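You operate a simulated robot arm through the tools that you are given. There is no shell and no other tool. Be economical: measure what you need, move in short steps, check, and stop when the job is done.

The job below is to be done with a simulated two-armed robot. You get a single attempt, and the scene is never put back.

## Task
Stop the howl: blue fader off, cream clip round to the drone box, knob to 40, fader back to 0.

Only the result counts: the job must be done as asked and must still hold three seconds after the hand-in. Knocking over, shifting, dropping, spilling or breaking anything else fails it.

## Robot
Two 7-joint arms with two-finger parallel grippers on one trunk, on a base that drives. Base frame: it is fixed to the floor where the robot stands at the start and does not move with it; the origin is under the middle of the robot, x ahead of it, y to its left, z up; the surface under the hand at the start is at about z = 804. Units: mm, degrees, N and s.
The left shoulder is at the start at [50, 187, 1160], the right one opposite. With the tool pointing down near the work surface each hand reaches from about 100 to 660 mm from the robot's upright axis, wherever it stands, measured 20 degrees to its own side. Places, roughly: amp switch [600, -1000, 900]; b key [400, 1400, 900]; black lead (2x12x9 cm) [700, 100, 900]; black microphone [750, 1500, 1000]; blue fader [500, 100, 900]; blue knob [600, 100, 900]; blue lead (2x12x9 cm) [700, -200, 900]; blue mute button [500, 100, 900]; blue phantom button [500, 100, 900]; blue solo button [500, 100, 900]; brass disc [250, 1250, 750]; c key [400, 1500, 900]; cream clip [700, 1400, 900]; cream knob [500, 1500, 900]; drone switch [500, 1400, 900]; e key [400, 1500, 900]. Payload 3.43 kg a hand.
Tool frame (each hand has its own): the origin (TCP) lies between the finger pads and is the grasp point; the fingertips stand 30 mm ahead of it; z points along the fingers, y is the line along which they close. Largest opening 94 mm; finger width 28, thickness 10; the body of the gripper, 50 by 96 mm, starts 55 mm behind the TCP.
Orientation is that of the tool frame in the base frame, as [roll, pitch, yaw] about the fixed x, y, z axes, in that order (R = Rz(yaw) Ry(pitch) Rx(roll)). With the fingers straight down and closing along the base's y, the tool's x points along the base's -x, its y along +y and its z along -z.

## Interface
- The arms move only by the tool jog_arm. It takes "left_rows", "right_rows" or both (then of equal length, played together; a hand with none holds still); each is a list of rows, each an object (a shift or turn left out is 0, a gripper value left out holds the last) with "travel": the shift along the tool's x, y, z in mm, a list of three; "turn": the turn, a rotation vector about the tool's x, y, z in degrees, a list of three. In form: [{"travel": [tx, ty, tz], "turn": [ax, ay, az]}, ...]. A call has 1 to 12 rows; each row is the pose to reach, as a shift and turn from the pose commanded when the call began, along the tool's axes at that moment. "left_grip" and "right_grip" are, for a hand that has rows, the opening, from 0 (shut) to 1 (fully open), set as the call begins (left out, the last holds). A row lasts 0.2 s, in which the tool goes at most 50 mm and 8.6 degrees; a call with a longer step from one row to the next is refused whole, and so is a gripper value outside its range. Where a pose cannot be reached the arm comes as near as it can. A force on the tool above 40 N (or 10 N above the force at the start of the call, whichever is more), or a blocked arm, ends the call early, and 0.2 s more pass. Each finger travels about 153 mm/s and halts on what it meets, pressing with about 42 N; the grip force reading is that of the motor and also rises with nothing between the fingers. The clock runs only during rows and for 0.2 s after the last one: add rows that repeat a pose to give the fingers time. The reply holds the time, the measured pose of the TCP, the force on the tool along the base axes, the opening and the grip force, in the units named above and with some noise, with the torque about the TCP (base axes, N m) and any sound that the robot's microphone picked up, and new pictures: "show" is both (left out), scene, wrist or none (wrist: the cameras of the hands that moved).
- Cameras (640 x 400 px; columns grow to the right, rows downward): "scene" is now at [137.8, 21, 1305.9]; the picture's right is [0.25, -0.97, 0.00], its down [-0.69, -0.18, -0.70] and it looks along [0.67, 0.18, -0.72] (base axes); focal length 214 px, centre (320, 200). "left" rides on the left gripper at [76, -14, -102] in its tool frame; the picture's right is [0.18, 0.98, 0.00], its down [-0.75, 0.14, -0.64] and it looks along [-0.63, 0.12, 0.77] (tool axes); focal length 243 px, centre (320, 200). "right" rides on the right gripper at [76, 14, -102] in its tool frame; the picture's right is [-0.18, 0.98, 0.00], its down [-0.75, -0.14, -0.64] and it looks along [-0.63, -0.12, 0.77] (tool axes); focal length 243 px, centre (320, 200). There is no depth. A picture from a camera that has moved, and an enlarged one, comes with that camera's place and axes in the base frame and with its lens.
- raise_lower(by): slides the trunk up (or, below 0, down) by that many mm; the arms and the scene camera ride with it, the base frame stays. It gives what a move gives, with no picture.
- roll_base(legs): drives the robot by 1 to 6 legs, each [ahead, left, turn to the left] in mm, mm and degrees, along the robot's own axes; the way and the turn of a leg run together, so that a leg with both is an arc; at most 1500 mm and 180 degrees a leg. The arms and the cameras ride along, it lands a little off, and it stops where it bumps. It gives what a move gives, and a new picture of the scene camera.
- aim_head(pan, tilt): turns the head with the scene camera to pan (to the left, within 80 degrees either way) and tilt (down, from -29 to 69), counted from straight ahead of the robot. It gives what a move gives, and a new picture of the scene camera.
- inspect(camera, box): a new picture of the part [left, top, right, bottom] of that camera's present view, enlarged. It takes no simulated time.
- sign_off(): hands the job in; it is judged then, once.

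Work in short steps. Places have to be worked out from the pictures, the camera data and where the tool is seen: move nearer, look again, correct. Check each grasp and each placing, and mend what went wrong. You have 120 turns and 260 pictures in all, those below and enlarged ones among them. Open the grippers and draw the arms clear of the work before you hand the job in, unless the task says otherwise; then end with one line.

The tools are called after "Emit:" as name(argument=value, ...) on one line, values as JSON. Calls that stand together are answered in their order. jog_arm: Moves the arms, as the interface text tells. Its arguments: {"type":"object","properties":{"left_rows":{"type":"array"},"left_grip":{"type":"number"},"right_rows":{"type":"array"},"right_grip":{"type":"number"},"show":{"type":"string","enum":["both","scene","wrist","none"]}},"required":[]} The other tools are called the same way: raise_lower (by) slides the trunk up or down; roll_base (legs) drives the base; aim_head (pan, tilt) turns the head that bears the scene camera; inspect (camera, box) takes an enlarged picture of a part of a camera's view; sign_off () hands the job in.

At the start:

```text
clock: 0.0
left_position: [433.3, 297.3, 1130.0]
left_orientation: [180.0, 0.0, -180.0]
left_wrist_force: [-0.8, 0.2, 0.6]
left_ft_torque: [0.02, 0.0, 0.0]
left_gripper_width: 93.9
left_grasp_force: 0.0
right_position: [389.2, -113.8, 1164.9]
right_orientation: [-179.9, 0.0, 180.0]
right_wrist_force: [-0.5, -0.1, -0.3]
right_ft_torque: [0.0, -0.01, -0.02]
right_gripper_width: 94.0
right_grasp_force: 0.2
trunk travel left (down, up): [-375.0, 57.0]
robot x, y, heading: [-4.0, -1.6, 0.0]
head pan, tilt: [14.7, 45.8]
```

scene: 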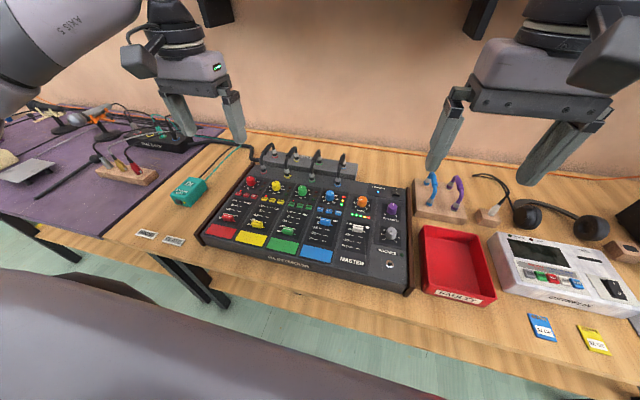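
right: 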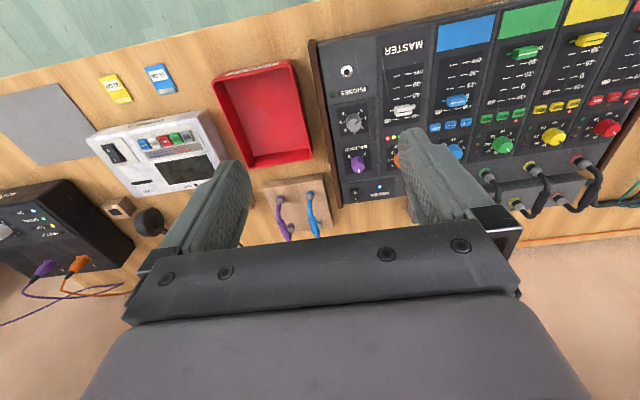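
left: 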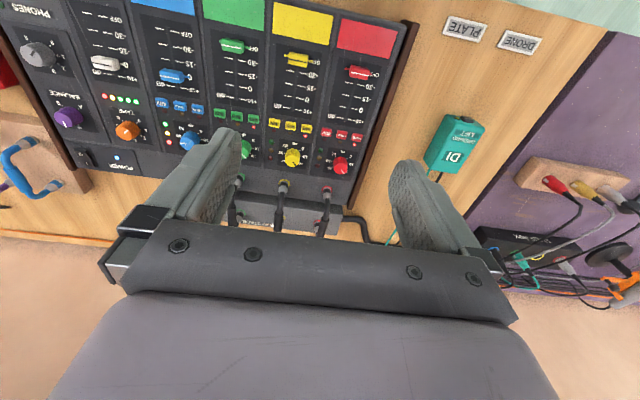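

I'll look closer at the mixer and at the left side where the drone box should be.

Emit:
inspect(camera="scene", box=[190, 130, 430, 290])

Emit:
inspect(camera="scene", box=[0, 90, 240, 250])

Emit:
aim_head(pan=70, tilt=35)

```text
2.50 times, centred on (310, 210) of scene
camera zoom: at [137.8, 21.0, 1305.9], right [0.25, -0.97, 0.0], down [-0.69, -0.18, -0.7], along [0.67, 0.18, -0.72], focal length 536 px, centre (345, 175)
```

zoom: 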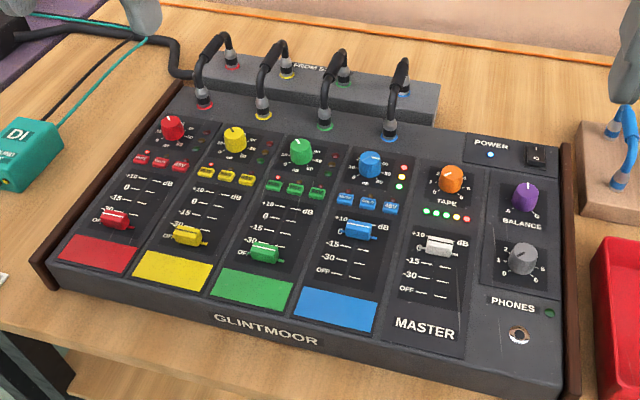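

```text
2.50 times, centred on (120, 170) of scene
camera zoom: at [137.8, 21.0, 1305.9], right [0.25, -0.97, 0.0], down [-0.69, -0.18, -0.7], along [0.67, 0.18, -0.72], focal length 536 px, centre (820, 275)
```

zoom: 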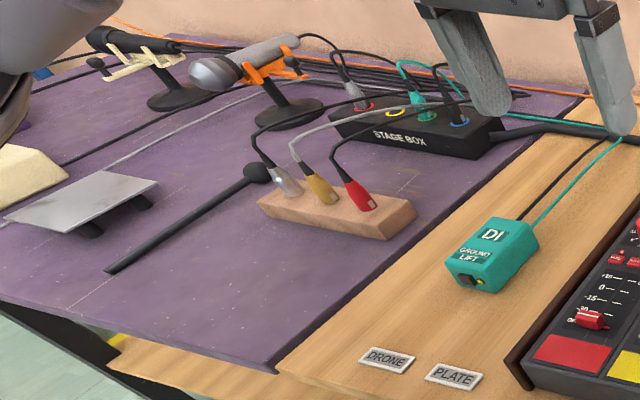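

```text
clock: 1.2
left_position: [434.4, 297.4, 1129.5]
left_orientation: [-179.9, 0.0, -179.8]
left_wrist_force: [-0.1, 0.2, -0.6]
left_ft_torque: [0.0, 0.03, -0.02]
left_gripper_width: 93.9
left_grasp_force: 0.0
right_position: [387.5, -111.6, 1164.9]
right_orientation: [-180.0, 0.0, 179.9]
right_wrist_force: [0.9, 0.6, -0.4]
right_ft_torque: [0.02, -0.02, 0.0]
right_gripper_width: 94.0
right_grasp_force: 0.2
trunk travel left (down, up): [-375.0, 57.0]
robot x, y, heading: [2.8, 4.1, 0.1]
head pan, tilt: [70.0, 35.0]
camera scene: at [90.0, 83.2, 1321.8], right [0.94, -0.34, 0.0], down [-0.2, -0.54, -0.82], along [0.28, 0.77, -0.57], focal length 214 px, centre (320, 200)
```

scene: 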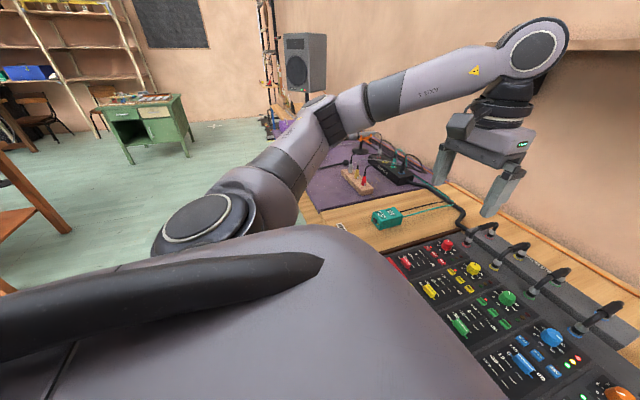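

The mixer's blue channel is in the left wrist view; I'll enlarge it and look for knob scale.

Emit:
inspect(camera="left", box=[60, 0, 300, 150])

Emit:
aim_head(pan=0, tilt=55)

```text
2.67 times, centred on (180, 75) of left
camera zoom: at [358.0, 283.3, 1231.5], right [-0.19, 0.98, 0.0], down [0.75, 0.14, 0.64], along [0.63, 0.12, -0.77], focal length 647 px, centre (693, 533)
```

zoom: 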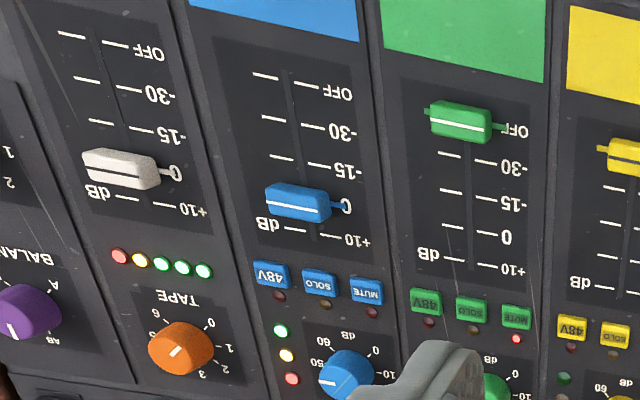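

```text
clock: 2.6
left_position: [434.8, 297.9, 1129.0]
left_orientation: [-180.0, 0.0, -179.9]
left_wrist_force: [-0.4, -0.2, 0.0]
left_ft_torque: [0.06, 0.03, 0.0]
left_gripper_width: 94.4
left_grasp_force: 0.0
right_position: [387.0, -111.7, 1165.4]
right_orientation: [-180.0, 0.0, 179.9]
right_wrist_force: [0.0, -0.8, -1.2]
right_ft_torque: [0.03, -0.03, -0.01]
right_gripper_width: 93.8
right_grasp_force: 0.0
trunk travel left (down, up): [-375.0, 57.0]
robot x, y, heading: [-1.9, 1.9, 0.2]
head pan, tilt: [0.0, 55.0]
camera scene: at [131.9, 0.6, 1293.6], right [0.0, -1.0, 0.0], down [-0.82, 0.0, -0.57], along [0.57, 0.0, -0.82], focal length 214 px, centre (320, 200)
```

scene: 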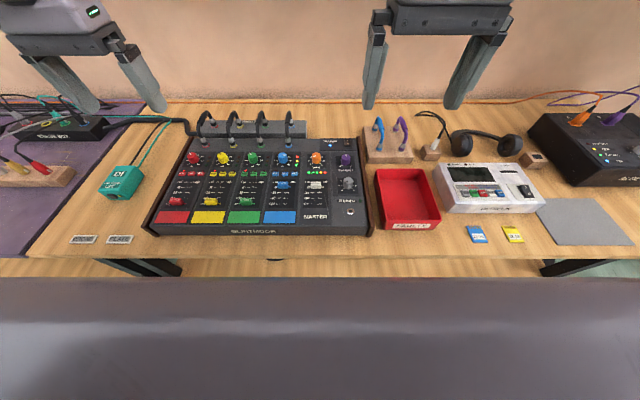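

The blue channel gain knob has a 0–60 dB scale (now about 50), and the blue fader is at 0. Triangulating puts the fader at about (481, 97, 857) and the knob at about (578, 109, 863). I'll bring the left hand above the fader.

Emit:
jog_arm(left_rows=[{"travel": [-8, -34, 20]}, {"travel": [-16, -68, 45]}, {"travel": [-24, -102, 75]}, {"travel": [-32, -136, 105]}, {"travel": [-40, -170, 135]}, {"travel": [-46, -201, 165]}, {"travel": [-46, -201, 190]}, {"travel": [-46, -201, 190]}], left_grip=0.5)

```text
clock: 4.5
left_position: [480.2, 96.1, 940.0]
left_orientation: [-180.0, 0.0, -180.0]
left_wrist_force: [-0.5, 0.0, -0.4]
left_ft_torque: [0.01, 0.0, 0.0]
left_gripper_width: 46.7
left_grasp_force: 0.1
right_position: [387.0, -112.4, 1164.2]
right_orientation: [-180.0, 0.0, 179.8]
right_wrist_force: [-0.4, 0.2, 0.2]
right_ft_torque: [-0.02, -0.04, -0.01]
right_gripper_width: 94.0
right_grasp_force: 0.1
trunk travel left (down, up): [-375.0, 57.0]
robot x, y, heading: [-0.8, -1.2, 0.0]
head pan, tilt: [0.0, 55.0]
camera scene: at [131.9, 0.4, 1293.6], right [0.0, -1.0, 0.0], down [-0.82, 0.0, -0.57], along [0.57, 0.0, -0.82], focal length 214 px, centre (320, 200)
camera left: at [403.4, 82.3, 1041.2], right [-0.19, 0.98, 0.0], down [0.75, 0.14, 0.64], along [0.63, 0.12, -0.77], focal length 243 px, centre (320, 200)
```

scene: 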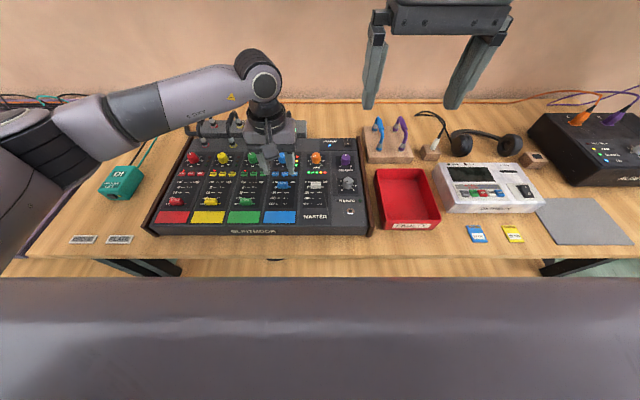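
left: 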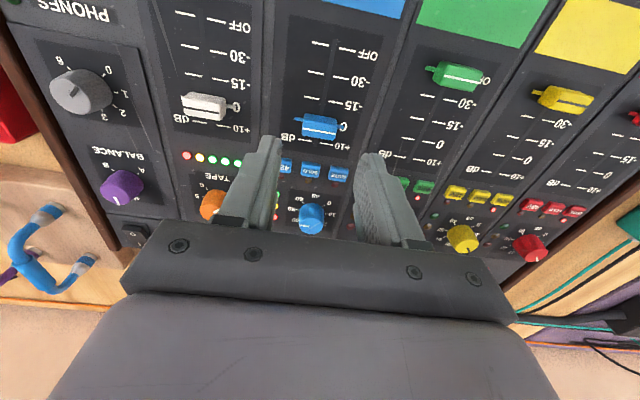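

The fader lies at about (480, 97), its top near z 853–857, and the hand is centred over it. I'll lower until the tips are near cap level and look again.

Emit:
jog_arm(left_rows=[{"travel": [0, 1, 25]}, {"travel": [0, 1, 45]}, {"travel": [0, 1, 57]}, {"travel": [0, 1, 57]}], left_grip=0.45, show="wrist")

Emit:
inspect(camera="scene", box=[220, 120, 340, 195])

```text
clock: 5.5
left_position: [479.6, 97.1, 882.7]
left_orientation: [-180.0, -0.1, -179.9]
left_wrist_force: [0.1, -0.1, 0.2]
left_ft_torque: [0.01, 0.02, -0.01]
left_gripper_width: 42.6
left_grasp_force: 0.0
right_position: [388.7, -113.8, 1164.4]
right_orientation: [180.0, 0.0, 179.9]
right_wrist_force: [0.3, 0.2, -0.3]
right_ft_torque: [0.02, -0.04, 0.0]
right_gripper_width: 94.1
right_grasp_force: 0.0
trunk travel left (down, up): [-375.0, 57.0]
robot x, y, heading: [-2.7, -1.4, 0.1]
head pan, tilt: [0.0, 55.0]
camera left: at [402.8, 83.1, 984.2], right [-0.19, 0.98, 0.0], down [0.75, 0.14, 0.64], along [0.63, 0.12, -0.77], focal length 243 px, centre (320, 200)
```

left: 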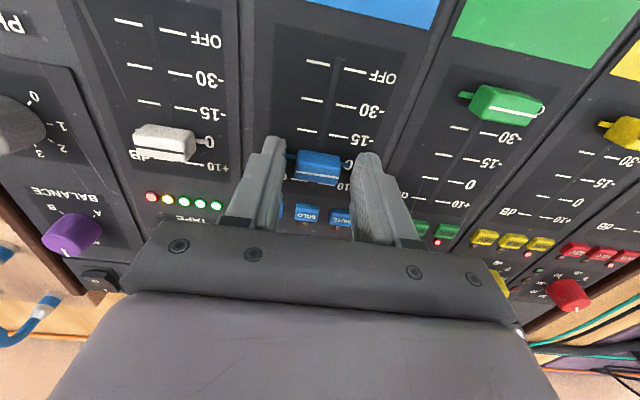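

```text
5.33 times, centred on (280, 158) of scene
camera zoom: at [131.9, 0.5, 1293.6], right [0.0, -1.0, 0.0], down [-0.82, 0.0, -0.57], along [0.57, 0.0, -0.82], focal length 1144 px, centre (533, 427)
```

zoom: 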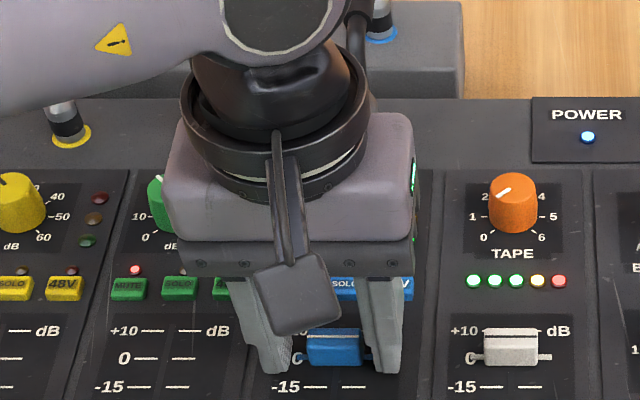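

The cap sits between the fingers, with its top around z 862 and the tips at about 853. I'll close on it.

Emit:
jog_arm(left_rows=[{"travel": [-3, 0, 0]}, {"travel": [-3, 0, 0]}, {"travel": [-3, 0, 0]}], left_grip=0.0, show="wrist")

```text
clock: 6.2
left_position: [482.9, 95.0, 883.0]
left_orientation: [-179.8, 0.0, 179.9]
left_wrist_force: [-1.4, -8.2, -7.4]
left_ft_torque: [-0.31, -0.31, 0.07]
left_gripper_width: 25.8
left_grasp_force: 45.0
right_position: [388.9, -113.5, 1164.8]
right_orientation: [179.9, 0.0, 179.9]
right_wrist_force: [0.3, -0.7, -0.3]
right_ft_torque: [0.01, 0.04, 0.02]
right_gripper_width: 94.2
right_grasp_force: 0.0
trunk travel left (down, up): [-375.0, 57.0]
robot x, y, heading: [0.1, -0.8, 0.1]
head pan, tilt: [0.0, 55.0]
camera left: at [406.0, 82.1, 984.4], right [-0.18, 0.98, 0.0], down [0.75, 0.14, 0.64], along [0.63, 0.12, -0.77], focal length 243 px, centre (320, 200)
```

left: 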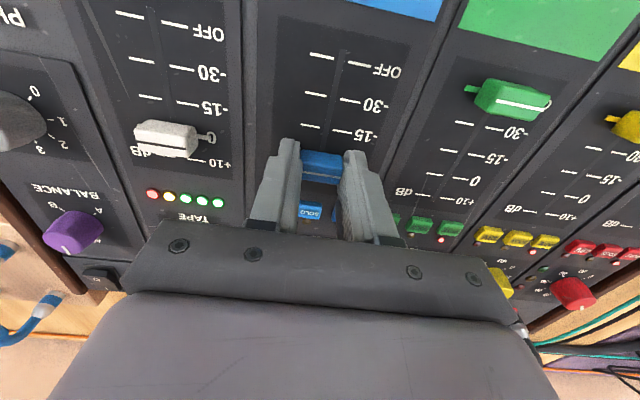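

The cap is gripped at 25.8 mm wide. OFF lies about 54 mm toward the robot, so I'll slide most of the way and check.

Emit:
jog_arm(left_rows=[{"travel": [10, -1, 0]}, {"travel": [20, -2, 0]}, {"travel": [30, -2, 0]}, {"travel": [40, -2, 0]}, {"travel": [47, -2, 0]}, {"travel": [47, -2, 0]}], show="wrist")

```text
clock: 7.7
left_position: [435.8, 94.8, 881.8]
left_orientation: [179.8, 0.0, -179.8]
left_wrist_force: [0.4, 2.5, -1.8]
left_ft_torque: [0.12, 0.83, -0.06]
left_gripper_width: 25.8
left_grasp_force: 45.2
right_position: [388.6, -111.4, 1164.8]
right_orientation: [179.9, 0.0, 179.9]
right_wrist_force: [-0.5, -0.5, 0.4]
right_ft_torque: [-0.02, 0.02, 0.0]
right_gripper_width: 93.9
right_grasp_force: 0.1
trunk travel left (down, up): [-375.0, 57.0]
robot x, y, heading: [-1.8, -1.4, -0.0]
head pan, tilt: [0.0, 55.0]
camera left: at [360.1, 81.4, 984.3], right [-0.19, 0.98, 0.0], down [0.75, 0.14, 0.64], along [0.63, 0.12, -0.77], focal length 243 px, centre (320, 200)
```

left: 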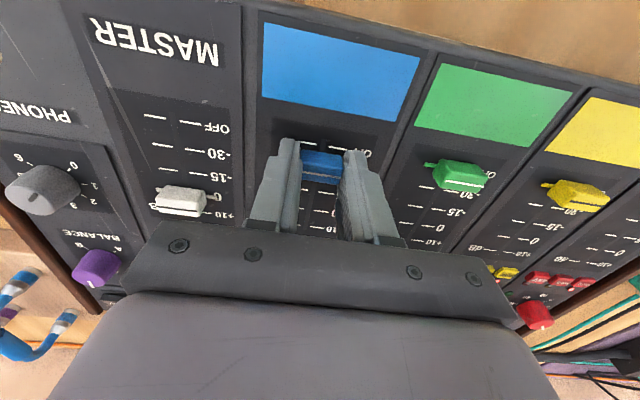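

The fader follows; a little more to the end stop.

Emit:
jog_arm(left_rows=[{"travel": [4, 0, 0]}, {"travel": [8, 0, 0]}, {"travel": [11, 0, 0]}, {"travel": [11, 0, 0]}], show="wrist")

```text
clock: 8.7
left_position: [426.1, 95.1, 881.4]
left_orientation: [-179.9, 0.2, -179.9]
left_wrist_force: [6.5, 6.0, 0.1]
left_ft_torque: [0.24, 0.85, -0.09]
left_gripper_width: 25.7
left_grasp_force: 44.2
right_position: [387.8, -112.5, 1163.3]
right_orientation: [179.9, 0.0, 179.9]
right_wrist_force: [0.7, 0.4, 0.2]
right_ft_torque: [0.01, 0.01, -0.01]
right_gripper_width: 93.9
right_grasp_force: 0.1
trunk travel left (down, up): [-375.0, 57.0]
robot x, y, heading: [1.3, 0.4, -0.1]
head pan, tilt: [0.0, 55.0]
camera left: at [350.4, 81.7, 984.2], right [-0.19, 0.98, 0.0], down [0.75, 0.14, 0.64], along [0.63, 0.12, -0.77], focal length 243 px, centre (320, 200)
```

left: 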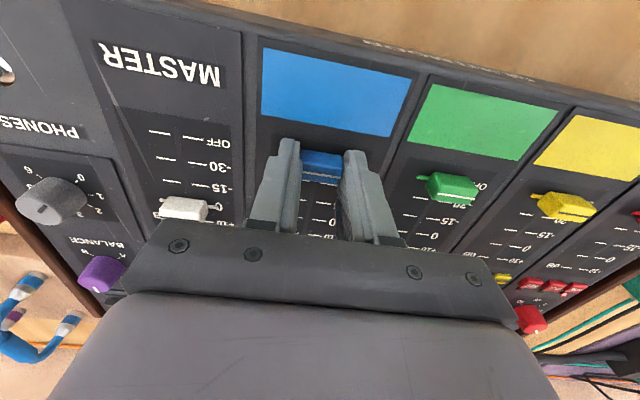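

It resists with 6.5 N at x 426, so this is the OFF stop. I'll release, lift, and view it.

Emit:
jog_arm(left_rows=[{"travel": [-1, 0, 0]}, {"travel": [-1, 0, 0]}], left_grip=0.5, show="none")

Emit:
jog_arm(left_rows=[{"travel": [0, 0, -30]}, {"travel": [0, 0, -60]}, {"travel": [-30, 0, -70]}, {"travel": [-60, 0, -70]}, {"travel": [-90, 5, -70]}, {"travel": [-90, 5, -70]}], show="both")

Emit:
inspect(camera="left", box=[240, 60, 400, 160])

Emit:
inspect(camera="scene", box=[220, 130, 340, 205])

```text
clock: 9.2
left_position: [425.9, 93.7, 883.9]
left_orientation: [-179.9, 0.1, 179.9]
left_wrist_force: [0.8, -0.2, 0.0]
left_ft_torque: [0.01, 0.01, 0.0]
left_gripper_width: 47.1
left_grasp_force: 0.0
right_position: [388.7, -112.4, 1163.8]
right_orientation: [180.0, 0.0, 179.8]
right_wrist_force: [0.6, 0.0, 0.1]
right_ft_torque: [0.03, 0.0, 0.02]
right_gripper_width: 94.1
right_grasp_force: 0.1
trunk travel left (down, up): [-375.0, 57.0]
robot x, y, heading: [0.2, 2.0, -0.0]
head pan, tilt: [0.0, 55.0]
```

```text
clock: 10.7
left_position: [515.6, 100.6, 952.1]
left_orientation: [-180.0, 0.0, -180.0]
left_wrist_force: [-0.8, 0.4, 0.6]
left_ft_torque: [0.01, -0.02, 0.0]
left_gripper_width: 46.8
left_grasp_force: 0.0
right_position: [387.4, -112.5, 1164.5]
right_orientation: [180.0, 0.1, 179.9]
right_wrist_force: [0.0, 0.5, 0.6]
right_ft_torque: [0.03, 0.0, 0.03]
right_gripper_width: 94.0
right_grasp_force: 0.0
trunk travel left (down, up): [-375.0, 57.0]
robot x, y, heading: [0.8, 1.2, -0.2]
head pan, tilt: [0.0, 55.0]
camera scene: at [131.8, 0.6, 1293.6], right [0.0, -1.0, 0.0], down [-0.82, 0.0, -0.57], along [0.57, 0.0, -0.82], focal length 214 px, centre (320, 200)
camera left: at [440.7, 87.4, 1055.0], right [-0.18, 0.98, 0.0], down [0.75, 0.14, 0.64], along [0.63, 0.12, -0.77], focal length 243 px, centre (320, 200)
```

scene: 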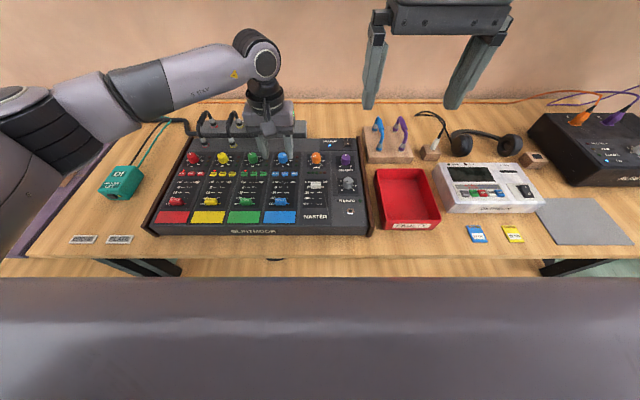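
left: 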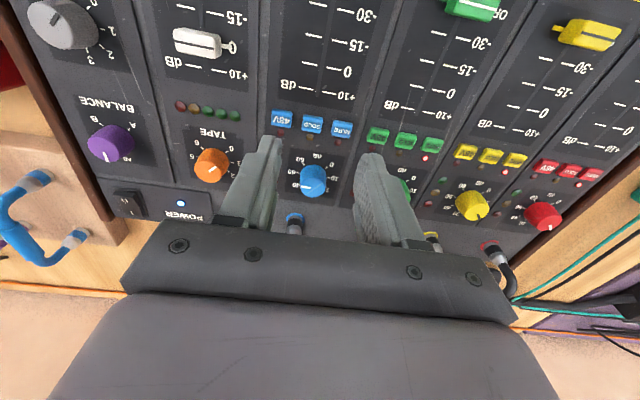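

```text
4.00 times, centred on (320, 110) of left
camera zoom: at [440.7, 87.4, 1055.0], right [-0.18, 0.98, 0.0], down [0.75, 0.14, 0.64], along [0.63, 0.12, -0.77], focal length 970 px, centre (320, 560)
```

zoom: 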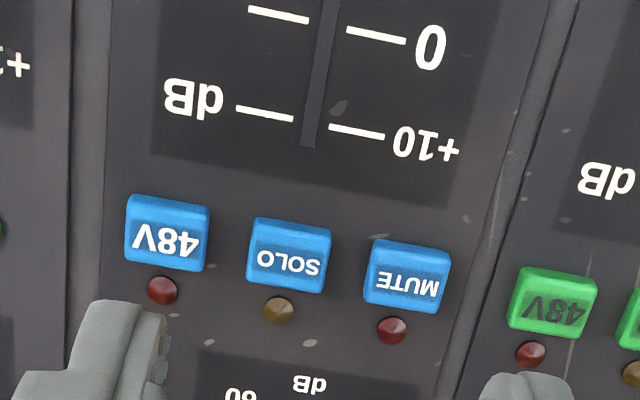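

```text
5.33 times, centred on (280, 168) of scene
camera zoom: at [131.8, 0.6, 1293.6], right [0.0, -1.0, 0.0], down [-0.82, 0.0, -0.57], along [0.57, 0.0, -0.82], focal length 1144 px, centre (533, 373)
```

zoom: 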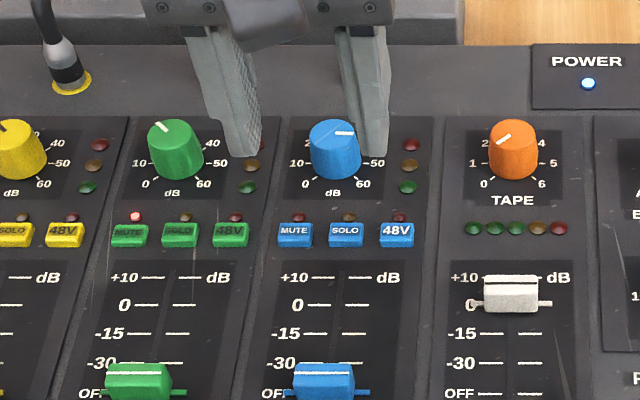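

The blue fader is at OFF and the meters have gone dark. The knob points to 50, and 40 is 45° counter-clockwise. I'll do the clip first, in the order given: lift the left hand and drive left.

Emit:
jog_arm(left_rows=[{"travel": [0, 0, -45]}, {"travel": [0, 10, -90]}, {"travel": [20, 45, -125]}, {"travel": [45, 80, -160]}, {"travel": [70, 115, -190]}, {"travel": [80, 150, -220]}, {"travel": [80, 190, -230]}, {"travel": [80, 190, -230]}], show="none")

Emit:
roll_base(legs=[[0, 900, 0]])

Emit:
aim_head(pan=30, tilt=42)

```text
refused: row 3 steps farther than a row can; nothing moved
```

```text
clock: 19.1
left_position: [518.2, 1018.7, 953.4]
left_orientation: [-180.0, 0.0, -179.9]
left_wrist_force: [0.1, -1.2, 0.5]
left_ft_torque: [0.01, 0.01, 0.0]
left_gripper_width: 47.0
left_grasp_force: 0.1
right_position: [387.8, 805.4, 1164.8]
right_orientation: [180.0, 0.1, 179.9]
right_wrist_force: [0.1, 0.2, 0.0]
right_ft_torque: [-0.02, -0.01, 0.02]
right_gripper_width: 94.0
right_grasp_force: 0.1
trunk travel left (down, up): [-375.0, 57.0]
robot x, y, heading: [-1.0, 919.7, -0.2]
head pan, tilt: [0.0, 55.0]
camera scene: at [132.0, 917.8, 1293.6], right [0.0, -1.0, 0.0], down [-0.82, 0.0, -0.57], along [0.57, 0.0, -0.82], focal length 214 px, centre (320, 200)
```

scene: 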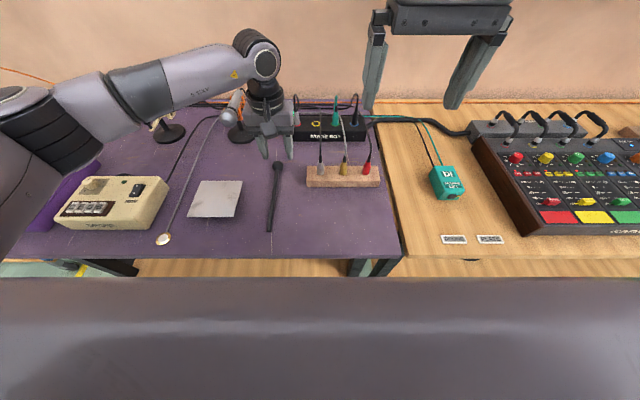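

```text
clock: 20.0
left_position: [517.2, 1018.3, 952.7]
left_orientation: [-180.0, 0.0, 179.9]
left_wrist_force: [-0.2, 0.5, 0.5]
left_ft_torque: [0.02, -0.01, 0.0]
left_gripper_width: 47.0
left_grasp_force: 0.0
right_position: [387.8, 803.5, 1164.3]
right_orientation: [179.9, -0.1, 180.0]
right_wrist_force: [0.1, -0.3, -0.4]
right_ft_torque: [0.03, -0.02, 0.03]
right_gripper_width: 94.0
right_grasp_force: 0.1
trunk travel left (down, up): [-375.0, 57.0]
robot x, y, heading: [7.0, 913.8, -0.1]
head pan, tilt: [30.0, 42.0]
camera scene: at [132.4, 959.5, 1311.3], right [0.5, -0.87, 0.0], down [-0.58, -0.33, -0.74], along [0.64, 0.37, -0.67], focal length 214 px, centre (320, 200)
```

scene: 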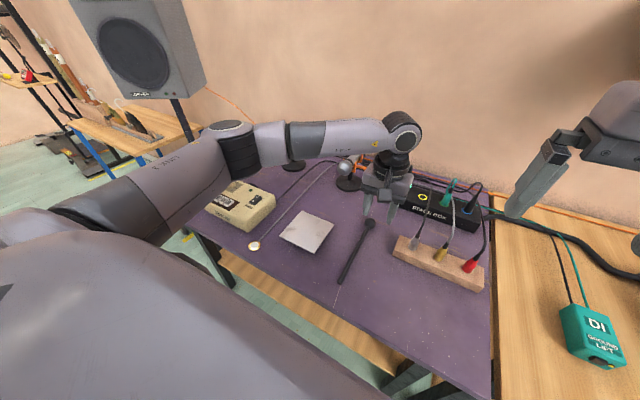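

The lift was refused but the drive went through. Nothing was touched as far as the forces and pictures show. Now I raise the hand with proper steps, before any more driving.

Emit:
jog_arm(left_rows=[{"travel": [0, 0, -40]}, {"travel": [0, 0, -80]}, {"travel": [0, 0, -120]}, {"travel": [0, 0, -160]}, {"travel": [15, 20, -195]}, {"travel": [45, 40, -220]}, {"travel": [75, 65, -240]}, {"travel": [90, 100, -250]}, {"travel": [90, 140, -250]}, {"travel": [90, 140, -250]}], show="both")

```text
clock: 22.2
left_position: [426.8, 1156.9, 1204.2]
left_orientation: [-179.9, 0.0, 180.0]
left_wrist_force: [-0.3, -0.7, 0.8]
left_ft_torque: [0.0, 0.0, -0.03]
left_gripper_width: 46.8
left_grasp_force: 0.1
right_position: [387.0, 804.1, 1164.7]
right_orientation: [179.9, 0.0, 179.9]
right_wrist_force: [-0.9, 0.0, 0.2]
right_ft_torque: [-0.01, -0.02, -0.01]
right_gripper_width: 93.7
right_grasp_force: 0.1
trunk travel left (down, up): [-375.0, 57.0]
robot x, y, heading: [-0.7, 919.8, -0.1]
head pan, tilt: [30.0, 42.0]
camera scene: at [132.4, 959.1, 1311.3], right [0.5, -0.87, 0.0], down [-0.58, -0.33, -0.74], along [0.64, 0.37, -0.67], focal length 214 px, centre (320, 200)
camera left: at [350.6, 1142.1, 1306.6], right [-0.18, 0.98, 0.0], down [0.75, 0.14, 0.64], along [0.63, 0.12, -0.77], focal length 243 px, centre (320, 200)
```

scene: 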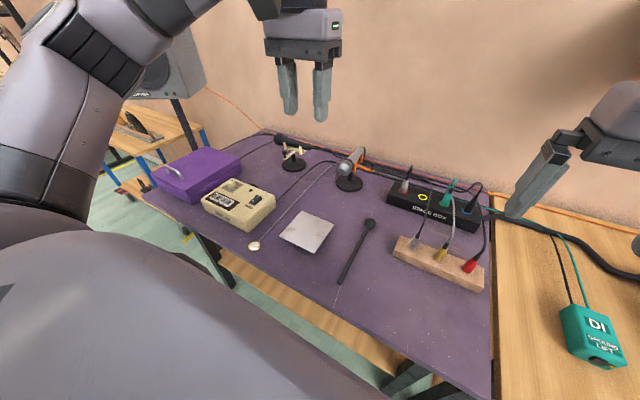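
left: 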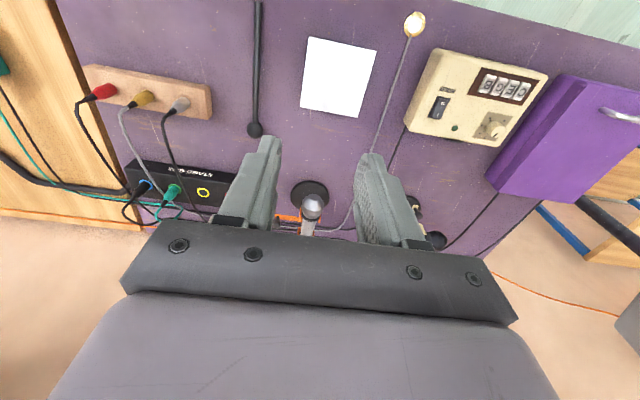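

Clear now. I'll look closely at the cream clip and the drone box.

Emit:
inspect(camera="scene", box=[240, 110, 400, 210])

Emit:
inspect(camera="scene", box=[150, 140, 310, 240])

```text
4.00 times, centred on (320, 160) of scene
camera zoom: at [132.4, 959.1, 1311.3], right [0.5, -0.87, 0.0], down [-0.58, -0.33, -0.74], along [0.64, 0.37, -0.67], focal length 858 px, centre (320, 360)
```

zoom: 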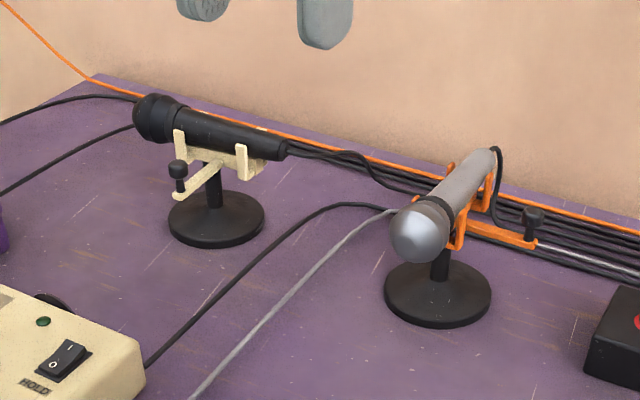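

```text
4.00 times, centred on (230, 190) of scene
camera zoom: at [132.4, 959.1, 1311.3], right [0.5, -0.87, 0.0], down [-0.58, -0.33, -0.74], along [0.64, 0.37, -0.67], focal length 858 px, centre (680, 240)
```

zoom: 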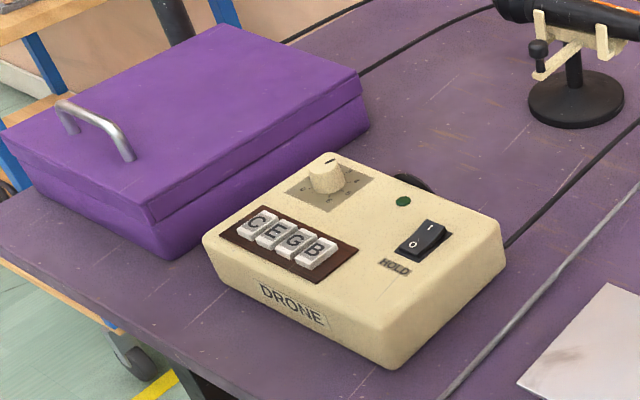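

The clip's stand is at about (745, 1439) and the mic points left (+y). The drone box is at about (420, 1420), so the clip must turn about 85–90° counter-clockwise. The lever with the black peg points toward the robot. I'll check how close to the table I can drive.

Emit:
aim_head(pan=0, tilt=69)

```text
clock: 23.1
left_position: [426.9, 1155.6, 1203.8]
left_orientation: [-180.0, 0.0, -180.0]
left_wrist_force: [0.4, -0.3, -0.1]
left_ft_torque: [-0.01, 0.01, -0.01]
left_gripper_width: 46.9
left_grasp_force: 0.0
right_position: [388.9, 803.9, 1163.5]
right_orientation: [180.0, 0.0, 179.9]
right_wrist_force: [0.1, 0.2, -0.3]
right_ft_torque: [0.01, -0.01, -0.02]
right_gripper_width: 94.0
right_grasp_force: 0.1
trunk travel left (down, up): [-375.0, 57.0]
robot x, y, heading: [-0.0, 915.5, 0.2]
head pan, tilt: [0.0, 68.8]
camera scene: at [115.9, 917.8, 1278.2], right [0.0, -1.0, 0.0], down [-0.93, 0.0, -0.36], along [0.36, 0.0, -0.93], focal length 214 px, centre (320, 200)
```

scene: 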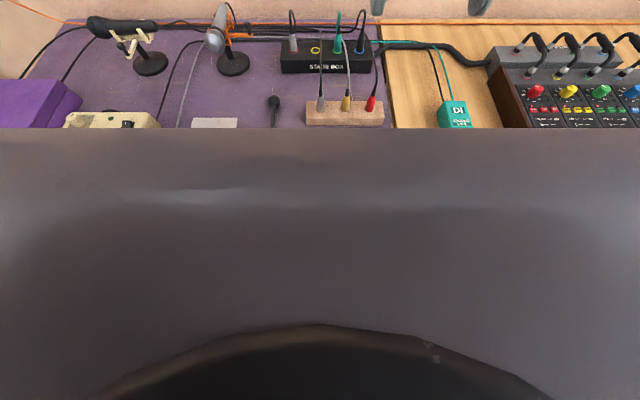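

I'll drive left about 290 mm first, then move ahead a little.

Emit:
roll_base(legs=[[0, 290, 0], [60, 0, 0]])

Emit:
aim_head(pan=20, tilt=45)

```text
clock: 26.9
left_position: [489.2, 1450.2, 1203.6]
left_orientation: [-179.9, 0.0, 179.9]
left_wrist_force: [-0.1, -0.1, -1.0]
left_ft_torque: [-0.03, -0.01, 0.02]
left_gripper_width: 47.0
left_grasp_force: 0.0
right_position: [449.5, 1096.6, 1164.9]
right_orientation: [-180.0, 0.1, -180.0]
right_wrist_force: [0.3, 0.6, 0.3]
right_ft_torque: [0.0, 0.02, 0.0]
right_gripper_width: 93.9
right_grasp_force: 0.0
trunk travel left (down, up): [-375.0, 57.0]
robot x, y, heading: [60.6, 1209.0, -0.0]
head pan, tilt: [0.0, 68.8]
camera scene: at [177.3, 1210.8, 1278.0], right [0.0, -1.0, 0.0], down [-0.93, 0.0, -0.36], along [0.36, 0.0, -0.93], focal length 214 px, centre (320, 200)
```

scene: 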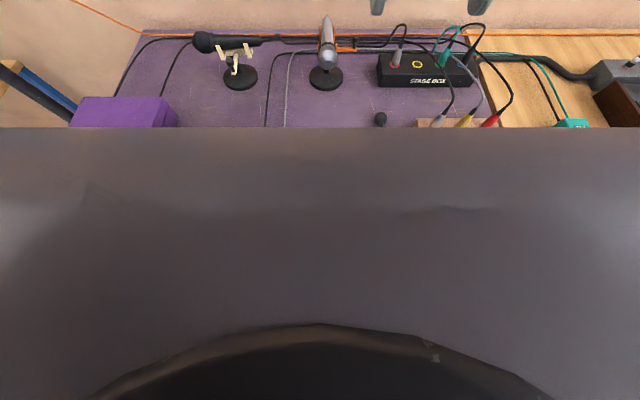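

```text
clock: 27.8
left_position: [487.9, 1449.1, 1204.3]
left_orientation: [-179.9, 0.1, -180.0]
left_wrist_force: [-0.1, 0.1, 0.3]
left_ft_torque: [-0.02, 0.01, 0.0]
left_gripper_width: 47.2
left_grasp_force: 0.1
right_position: [449.0, 1096.8, 1163.8]
right_orientation: [-180.0, 0.0, 179.8]
right_wrist_force: [-0.4, 0.2, -0.2]
right_ft_torque: [-0.02, 0.01, 0.0]
right_gripper_width: 93.9
right_grasp_force: 0.0
trunk travel left (down, up): [-375.0, 57.0]
robot x, y, heading: [62.8, 1212.8, -0.3]
head pan, tilt: [20.0, 45.0]
camera scene: at [197.0, 1238.6, 1306.9], right [0.34, -0.94, 0.0], down [-0.67, -0.24, -0.71], along [0.66, 0.24, -0.71], focal length 214 px, centre (320, 200)
```

scene: 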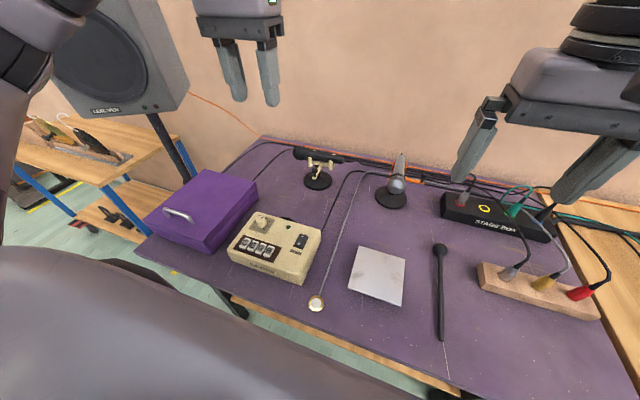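

Drove cleanly. I'll inspect the clip from here and from the left wrist camera.

Emit:
inspect(camera="scene", box=[270, 125, 430, 225])

Emit:
inspect(camera="left", box=[0, 0, 640, 400])

```text
4.00 times, centred on (350, 175) of scene
camera zoom: at [197.0, 1238.6, 1306.9], right [0.34, -0.94, 0.0], down [-0.67, -0.24, -0.71], along [0.66, 0.24, -0.71], focal length 858 px, centre (200, 300)
```

zoom: 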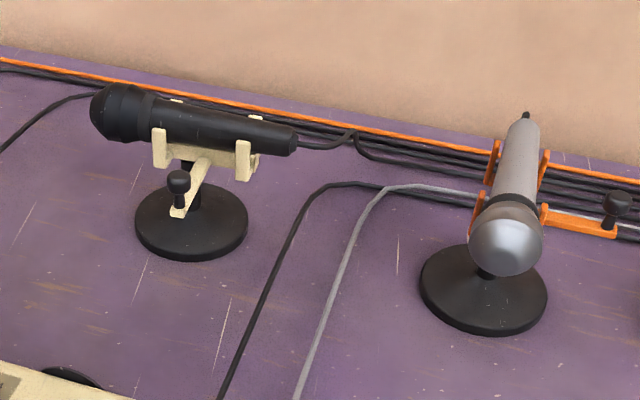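

```text
1.00 times, centred on (320, 200) of left (not enlarged: the box is as wide or as high as the picture)
camera zoom: at [411.5, 1435.2, 1306.6], right [-0.18, 0.98, 0.0], down [0.75, 0.14, 0.64], along [0.63, 0.12, -0.77], focal length 243 px, centre (320, 200)
```

zoom: 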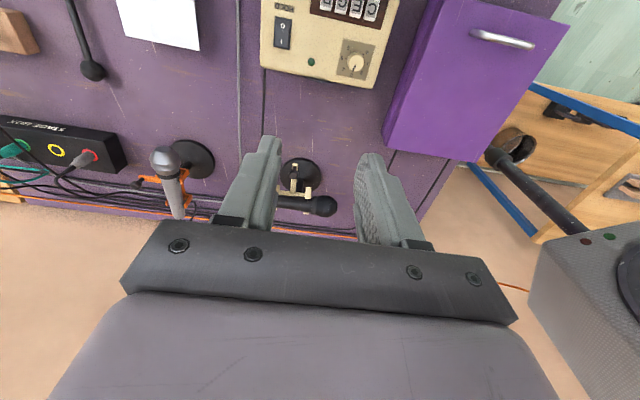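

Emit:
inspect(camera="left", box=[250, 130, 378, 210])

```text
5.00 times, centred on (314, 170) of left
camera zoom: at [411.5, 1435.2, 1306.6], right [-0.18, 0.98, 0.0], down [0.75, 0.14, 0.64], along [0.63, 0.12, -0.77], focal length 1213 px, centre (350, 350)
```

zoom: 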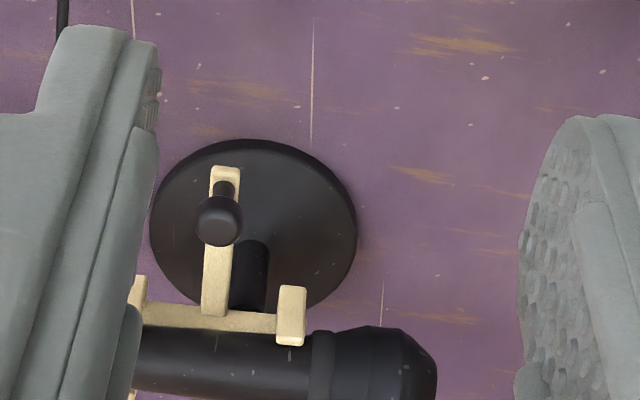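

Triangulation puts the peg's ball at about (687, 1435, 904). The pivot is at about (749, 1450), so the lever radius is about 64 mm. The end point, near (753, 1386), is just out of reach, so I'll drive 50 mm further ahead.

Emit:
roll_base(legs=[[50, 0, 0]])

```text
clock: 28.6
left_position: [502.8, 1449.6, 1205.1]
left_orientation: [-179.9, 0.1, 179.9]
left_wrist_force: [0.9, 0.3, 0.4]
left_ft_torque: [0.0, -0.03, 0.0]
left_gripper_width: 46.9
left_grasp_force: 0.1
right_position: [462.7, 1097.4, 1164.0]
right_orientation: [-180.0, 0.0, 179.9]
right_wrist_force: [-0.6, -0.5, -0.2]
right_ft_torque: [0.0, -0.04, -0.01]
right_gripper_width: 94.0
right_grasp_force: 0.1
trunk travel left (down, up): [-375.0, 57.0]
robot x, y, heading: [77.8, 1215.4, -0.1]
head pan, tilt: [20.0, 45.0]
stopped in leg 1: the robot was blocked; the commanded pose is now the measured one
camera scene: at [211.9, 1238.6, 1307.1], right [0.34, -0.94, 0.0], down [-0.66, -0.24, -0.71], along [0.67, 0.24, -0.71], focal length 214 px, centre (320, 200)
```

scene: 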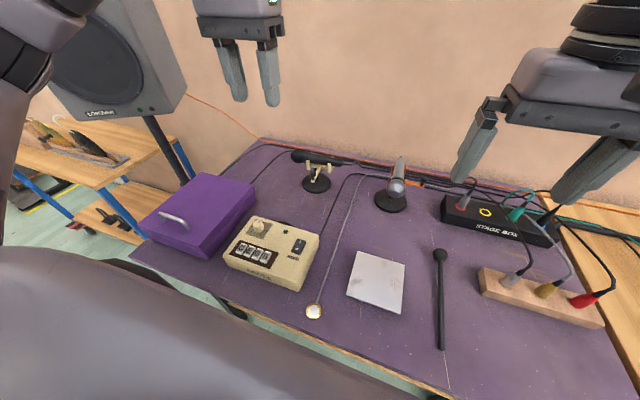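

The base bumped at x 78, so I'll back off a few millimetres. The tool will then be tilted 25° forward to gain reach.

Emit:
roll_base(legs=[[-8, 0, 0]])

Emit:
jog_arm(left_rows=[{"travel": [-19, -2, 20], "turn": [0, -3, 0]}, {"travel": [-38, -4, 45], "turn": [0, -6, 0]}, {"travel": [-57, -6, 75], "turn": [0, -9, 0]}, {"travel": [-76, -8, 105], "turn": [0, -13, 0]}, {"travel": [-95, -10, 135], "turn": [0, -17, 0]}, {"travel": [-114, -12, 165], "turn": [0, -21, 0]}, {"travel": [-133, -14, 195], "turn": [0, -25, 0]}, {"travel": [-145, -15, 215], "turn": [0, -25, 0]}, {"travel": [-145, -15, 215], "turn": [0, -25, 0]}])

```text
clock: 29.4
left_position: [497.0, 1449.2, 1205.2]
left_orientation: [-179.9, 0.1, 179.9]
left_wrist_force: [-0.6, 1.3, 0.4]
left_ft_torque: [-0.04, -0.01, 0.0]
left_gripper_width: 46.8
left_grasp_force: 0.1
right_position: [455.0, 1097.4, 1164.4]
right_orientation: [180.0, 0.1, 179.8]
right_wrist_force: [-0.9, 0.7, -0.1]
right_ft_torque: [0.04, -0.01, -0.01]
right_gripper_width: 94.1
right_grasp_force: 0.0
trunk travel left (down, up): [-375.0, 57.0]
robot x, y, heading: [68.4, 1207.4, -0.1]
head pan, tilt: [20.0, 45.0]
camera scene: at [204.4, 1238.6, 1307.0], right [0.34, -0.94, 0.0], down [-0.66, -0.24, -0.71], along [0.67, 0.24, -0.71], focal length 214 px, centre (320, 200)
```

scene: 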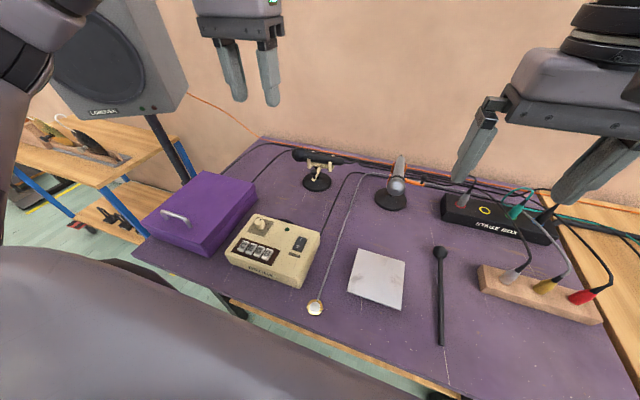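

```text
clock: 31.4
left_position: [641.0, 1436.1, 989.6]
left_orientation: [179.9, 25.0, 179.9]
left_wrist_force: [0.6, 0.7, -0.1]
left_ft_torque: [0.0, -0.04, -0.03]
left_gripper_width: 47.1
left_grasp_force: 0.1
right_position: [456.5, 1098.0, 1165.1]
right_orientation: [180.0, 0.2, 179.9]
right_wrist_force: [-0.3, 0.0, -0.4]
right_ft_torque: [0.02, -0.02, -0.02]
right_gripper_width: 93.8
right_grasp_force: 0.1
trunk travel left (down, up): [-375.0, 57.0]
robot x, y, heading: [68.6, 1212.2, -0.2]
head pan, tilt: [20.0, 45.0]
camera scene: at [204.7, 1238.6, 1307.0], right [0.34, -0.94, 0.0], down [-0.66, -0.24, -0.71], along [0.66, 0.24, -0.71], focal length 214 px, centre (320, 200)
camera left: at [527.5, 1421.5, 1048.9], right [-0.17, 0.98, -0.08], down [0.41, 0.14, 0.9], along [0.9, 0.12, -0.43], focal length 243 px, centre (320, 200)
```

scene: 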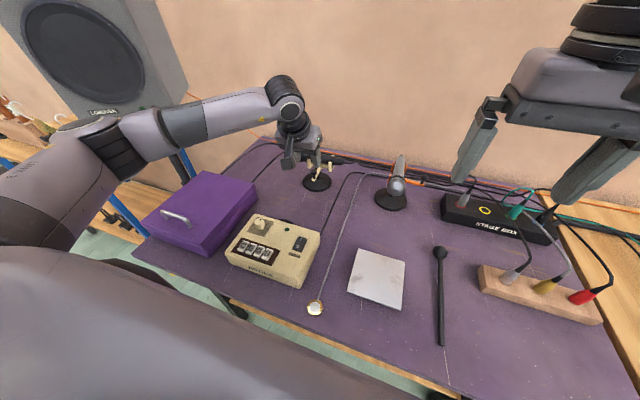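
left: 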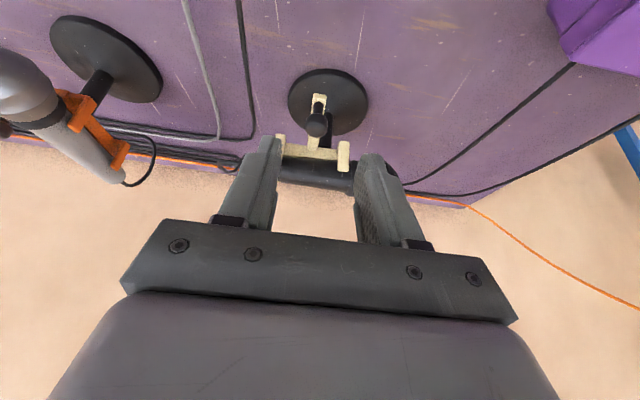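

The peg is re-measured at (687, 1435, 900), on the tool axis. I'll twist the gripper 45° about its axis, so the fingers close along the mean arc direction, and advance part of the way.

Emit:
jog_arm(left_rows=[{"turn": [0, 0, -8]}, {"turn": [0, 0, -16]}, {"turn": [0, 0, -24]}, {"turn": [0, 0, -32]}, {"turn": [0, 0, -40]}, {"travel": [-1, 0, 20], "turn": [0, 0, -45]}, {"travel": [-1, 0, 45], "turn": [0, 0, -45]}, {"travel": [-1, 0, 45], "turn": [0, 0, -45]}])

Emit:
inspect(camera="scene", box=[260, 120, 388, 200])

```text
clock: 33.2
left_position: [661.3, 1433.6, 948.7]
left_orientation: [-161.7, 17.4, -132.2]
left_wrist_force: [-0.6, 0.2, 0.1]
left_ft_torque: [0.03, -0.03, 0.0]
left_gripper_width: 47.0
left_grasp_force: 0.1
right_position: [455.4, 1096.9, 1164.6]
right_orientation: [179.9, 0.1, 179.9]
right_wrist_force: [0.4, -1.6, -0.1]
right_ft_torque: [0.02, 0.01, 0.0]
right_gripper_width: 94.3
right_grasp_force: 0.0
trunk travel left (down, up): [-375.0, 57.0]
robot x, y, heading: [70.7, 1210.7, -0.4]
head pan, tilt: [20.0, 45.0]
camera scene: at [204.7, 1238.6, 1307.0], right [0.34, -0.94, 0.0], down [-0.66, -0.24, -0.71], along [0.66, 0.24, -0.71], focal length 214 px, centre (320, 200)
camera left: at [578.2, 1370.1, 1023.6], right [-0.75, 0.56, -0.35], down [0.12, 0.63, 0.76], along [0.65, 0.53, -0.54], focal length 243 px, centre (320, 200)
```

scene: 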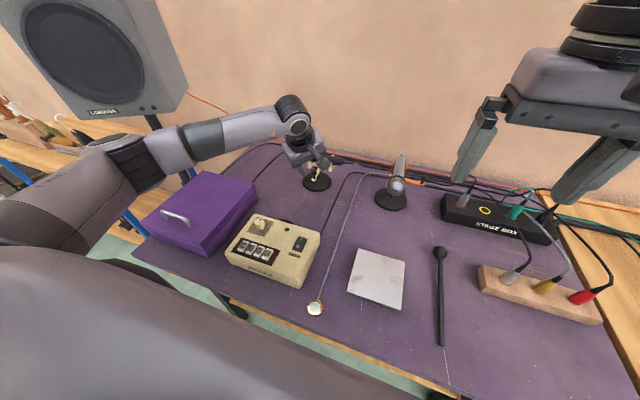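
left: 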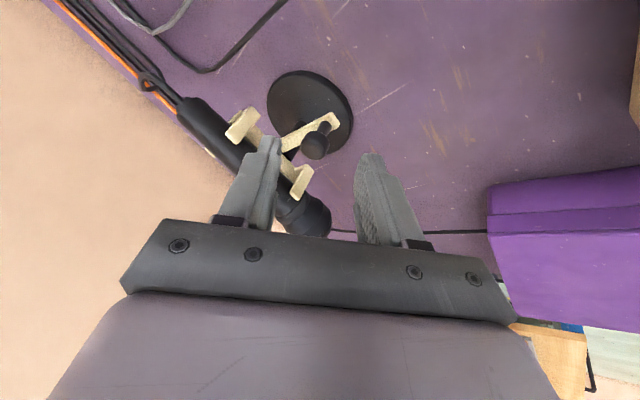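

```text
5.00 times, centred on (324, 160) of scene
camera zoom: at [204.7, 1238.6, 1307.0], right [0.34, -0.94, 0.0], down [-0.66, -0.24, -0.71], along [0.66, 0.24, -0.71], focal length 1072 px, centre (300, 400)
```

zoom: 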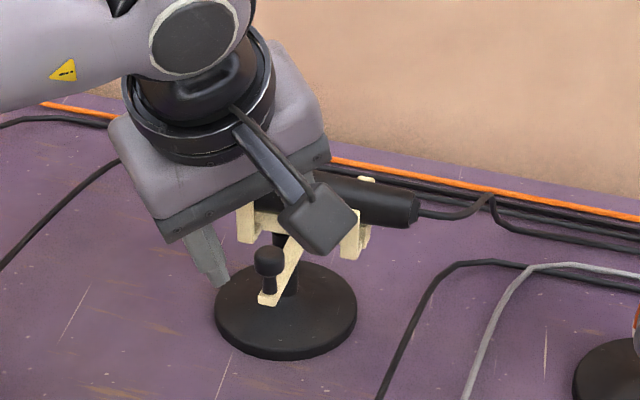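

The peg is at about (688, 1436, 900). I'll advance the remaining ~38 mm, then check before closing.

Emit:
jog_arm(left_rows=[{"travel": [-1, 2, 15]}, {"travel": [-2, 2, 28]}, {"travel": [-2, 2, 37]}, {"travel": [-2, 2, 37]}], show="wrist")

Emit:
inspect(camera="scene", box=[260, 120, 388, 200])

```text
clock: 34.2
left_position: [677.0, 1436.6, 916.7]
left_orientation: [-161.7, 17.4, -132.1]
left_wrist_force: [-0.6, 0.5, 0.4]
left_ft_torque: [-0.04, -0.01, 0.02]
left_gripper_width: 47.0
left_grasp_force: 0.0
right_position: [456.3, 1097.3, 1164.5]
right_orientation: [-180.0, 0.1, 179.9]
right_wrist_force: [-0.1, -0.3, 0.2]
right_ft_torque: [-0.04, 0.0, 0.03]
right_gripper_width: 94.1
right_grasp_force: 0.1
trunk travel left (down, up): [-375.0, 57.0]
robot x, y, heading: [68.1, 1214.3, -0.3]
head pan, tilt: [20.0, 45.0]
camera left: at [593.5, 1372.2, 990.7], right [-0.75, 0.57, -0.35], down [0.12, 0.63, 0.76], along [0.65, 0.53, -0.54], focal length 243 px, centre (320, 200)
```

left: 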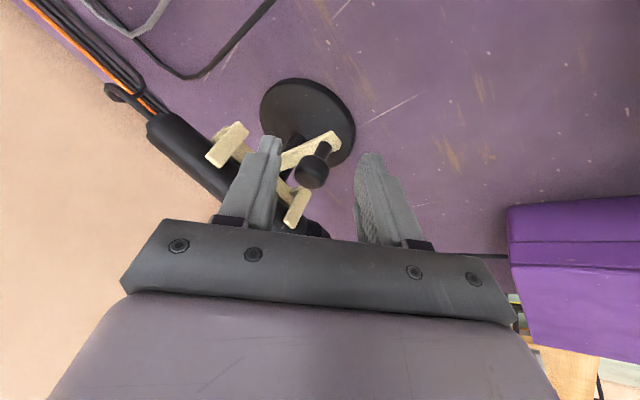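

```text
5.00 times, centred on (324, 160) of scene
camera zoom: at [204.8, 1238.6, 1307.0], right [0.34, -0.94, 0.0], down [-0.66, -0.24, -0.71], along [0.66, 0.24, -0.71], focal length 1072 px, centre (300, 400)
```

zoom: 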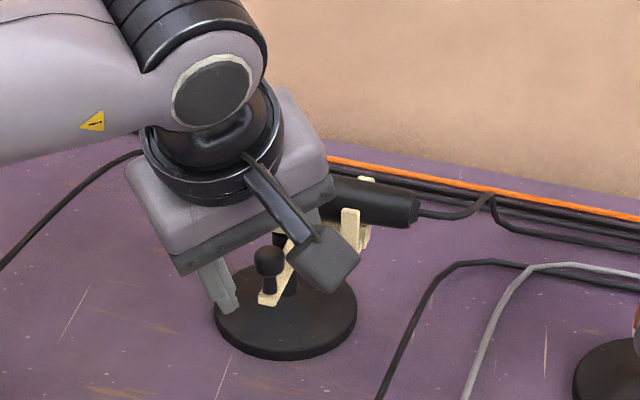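

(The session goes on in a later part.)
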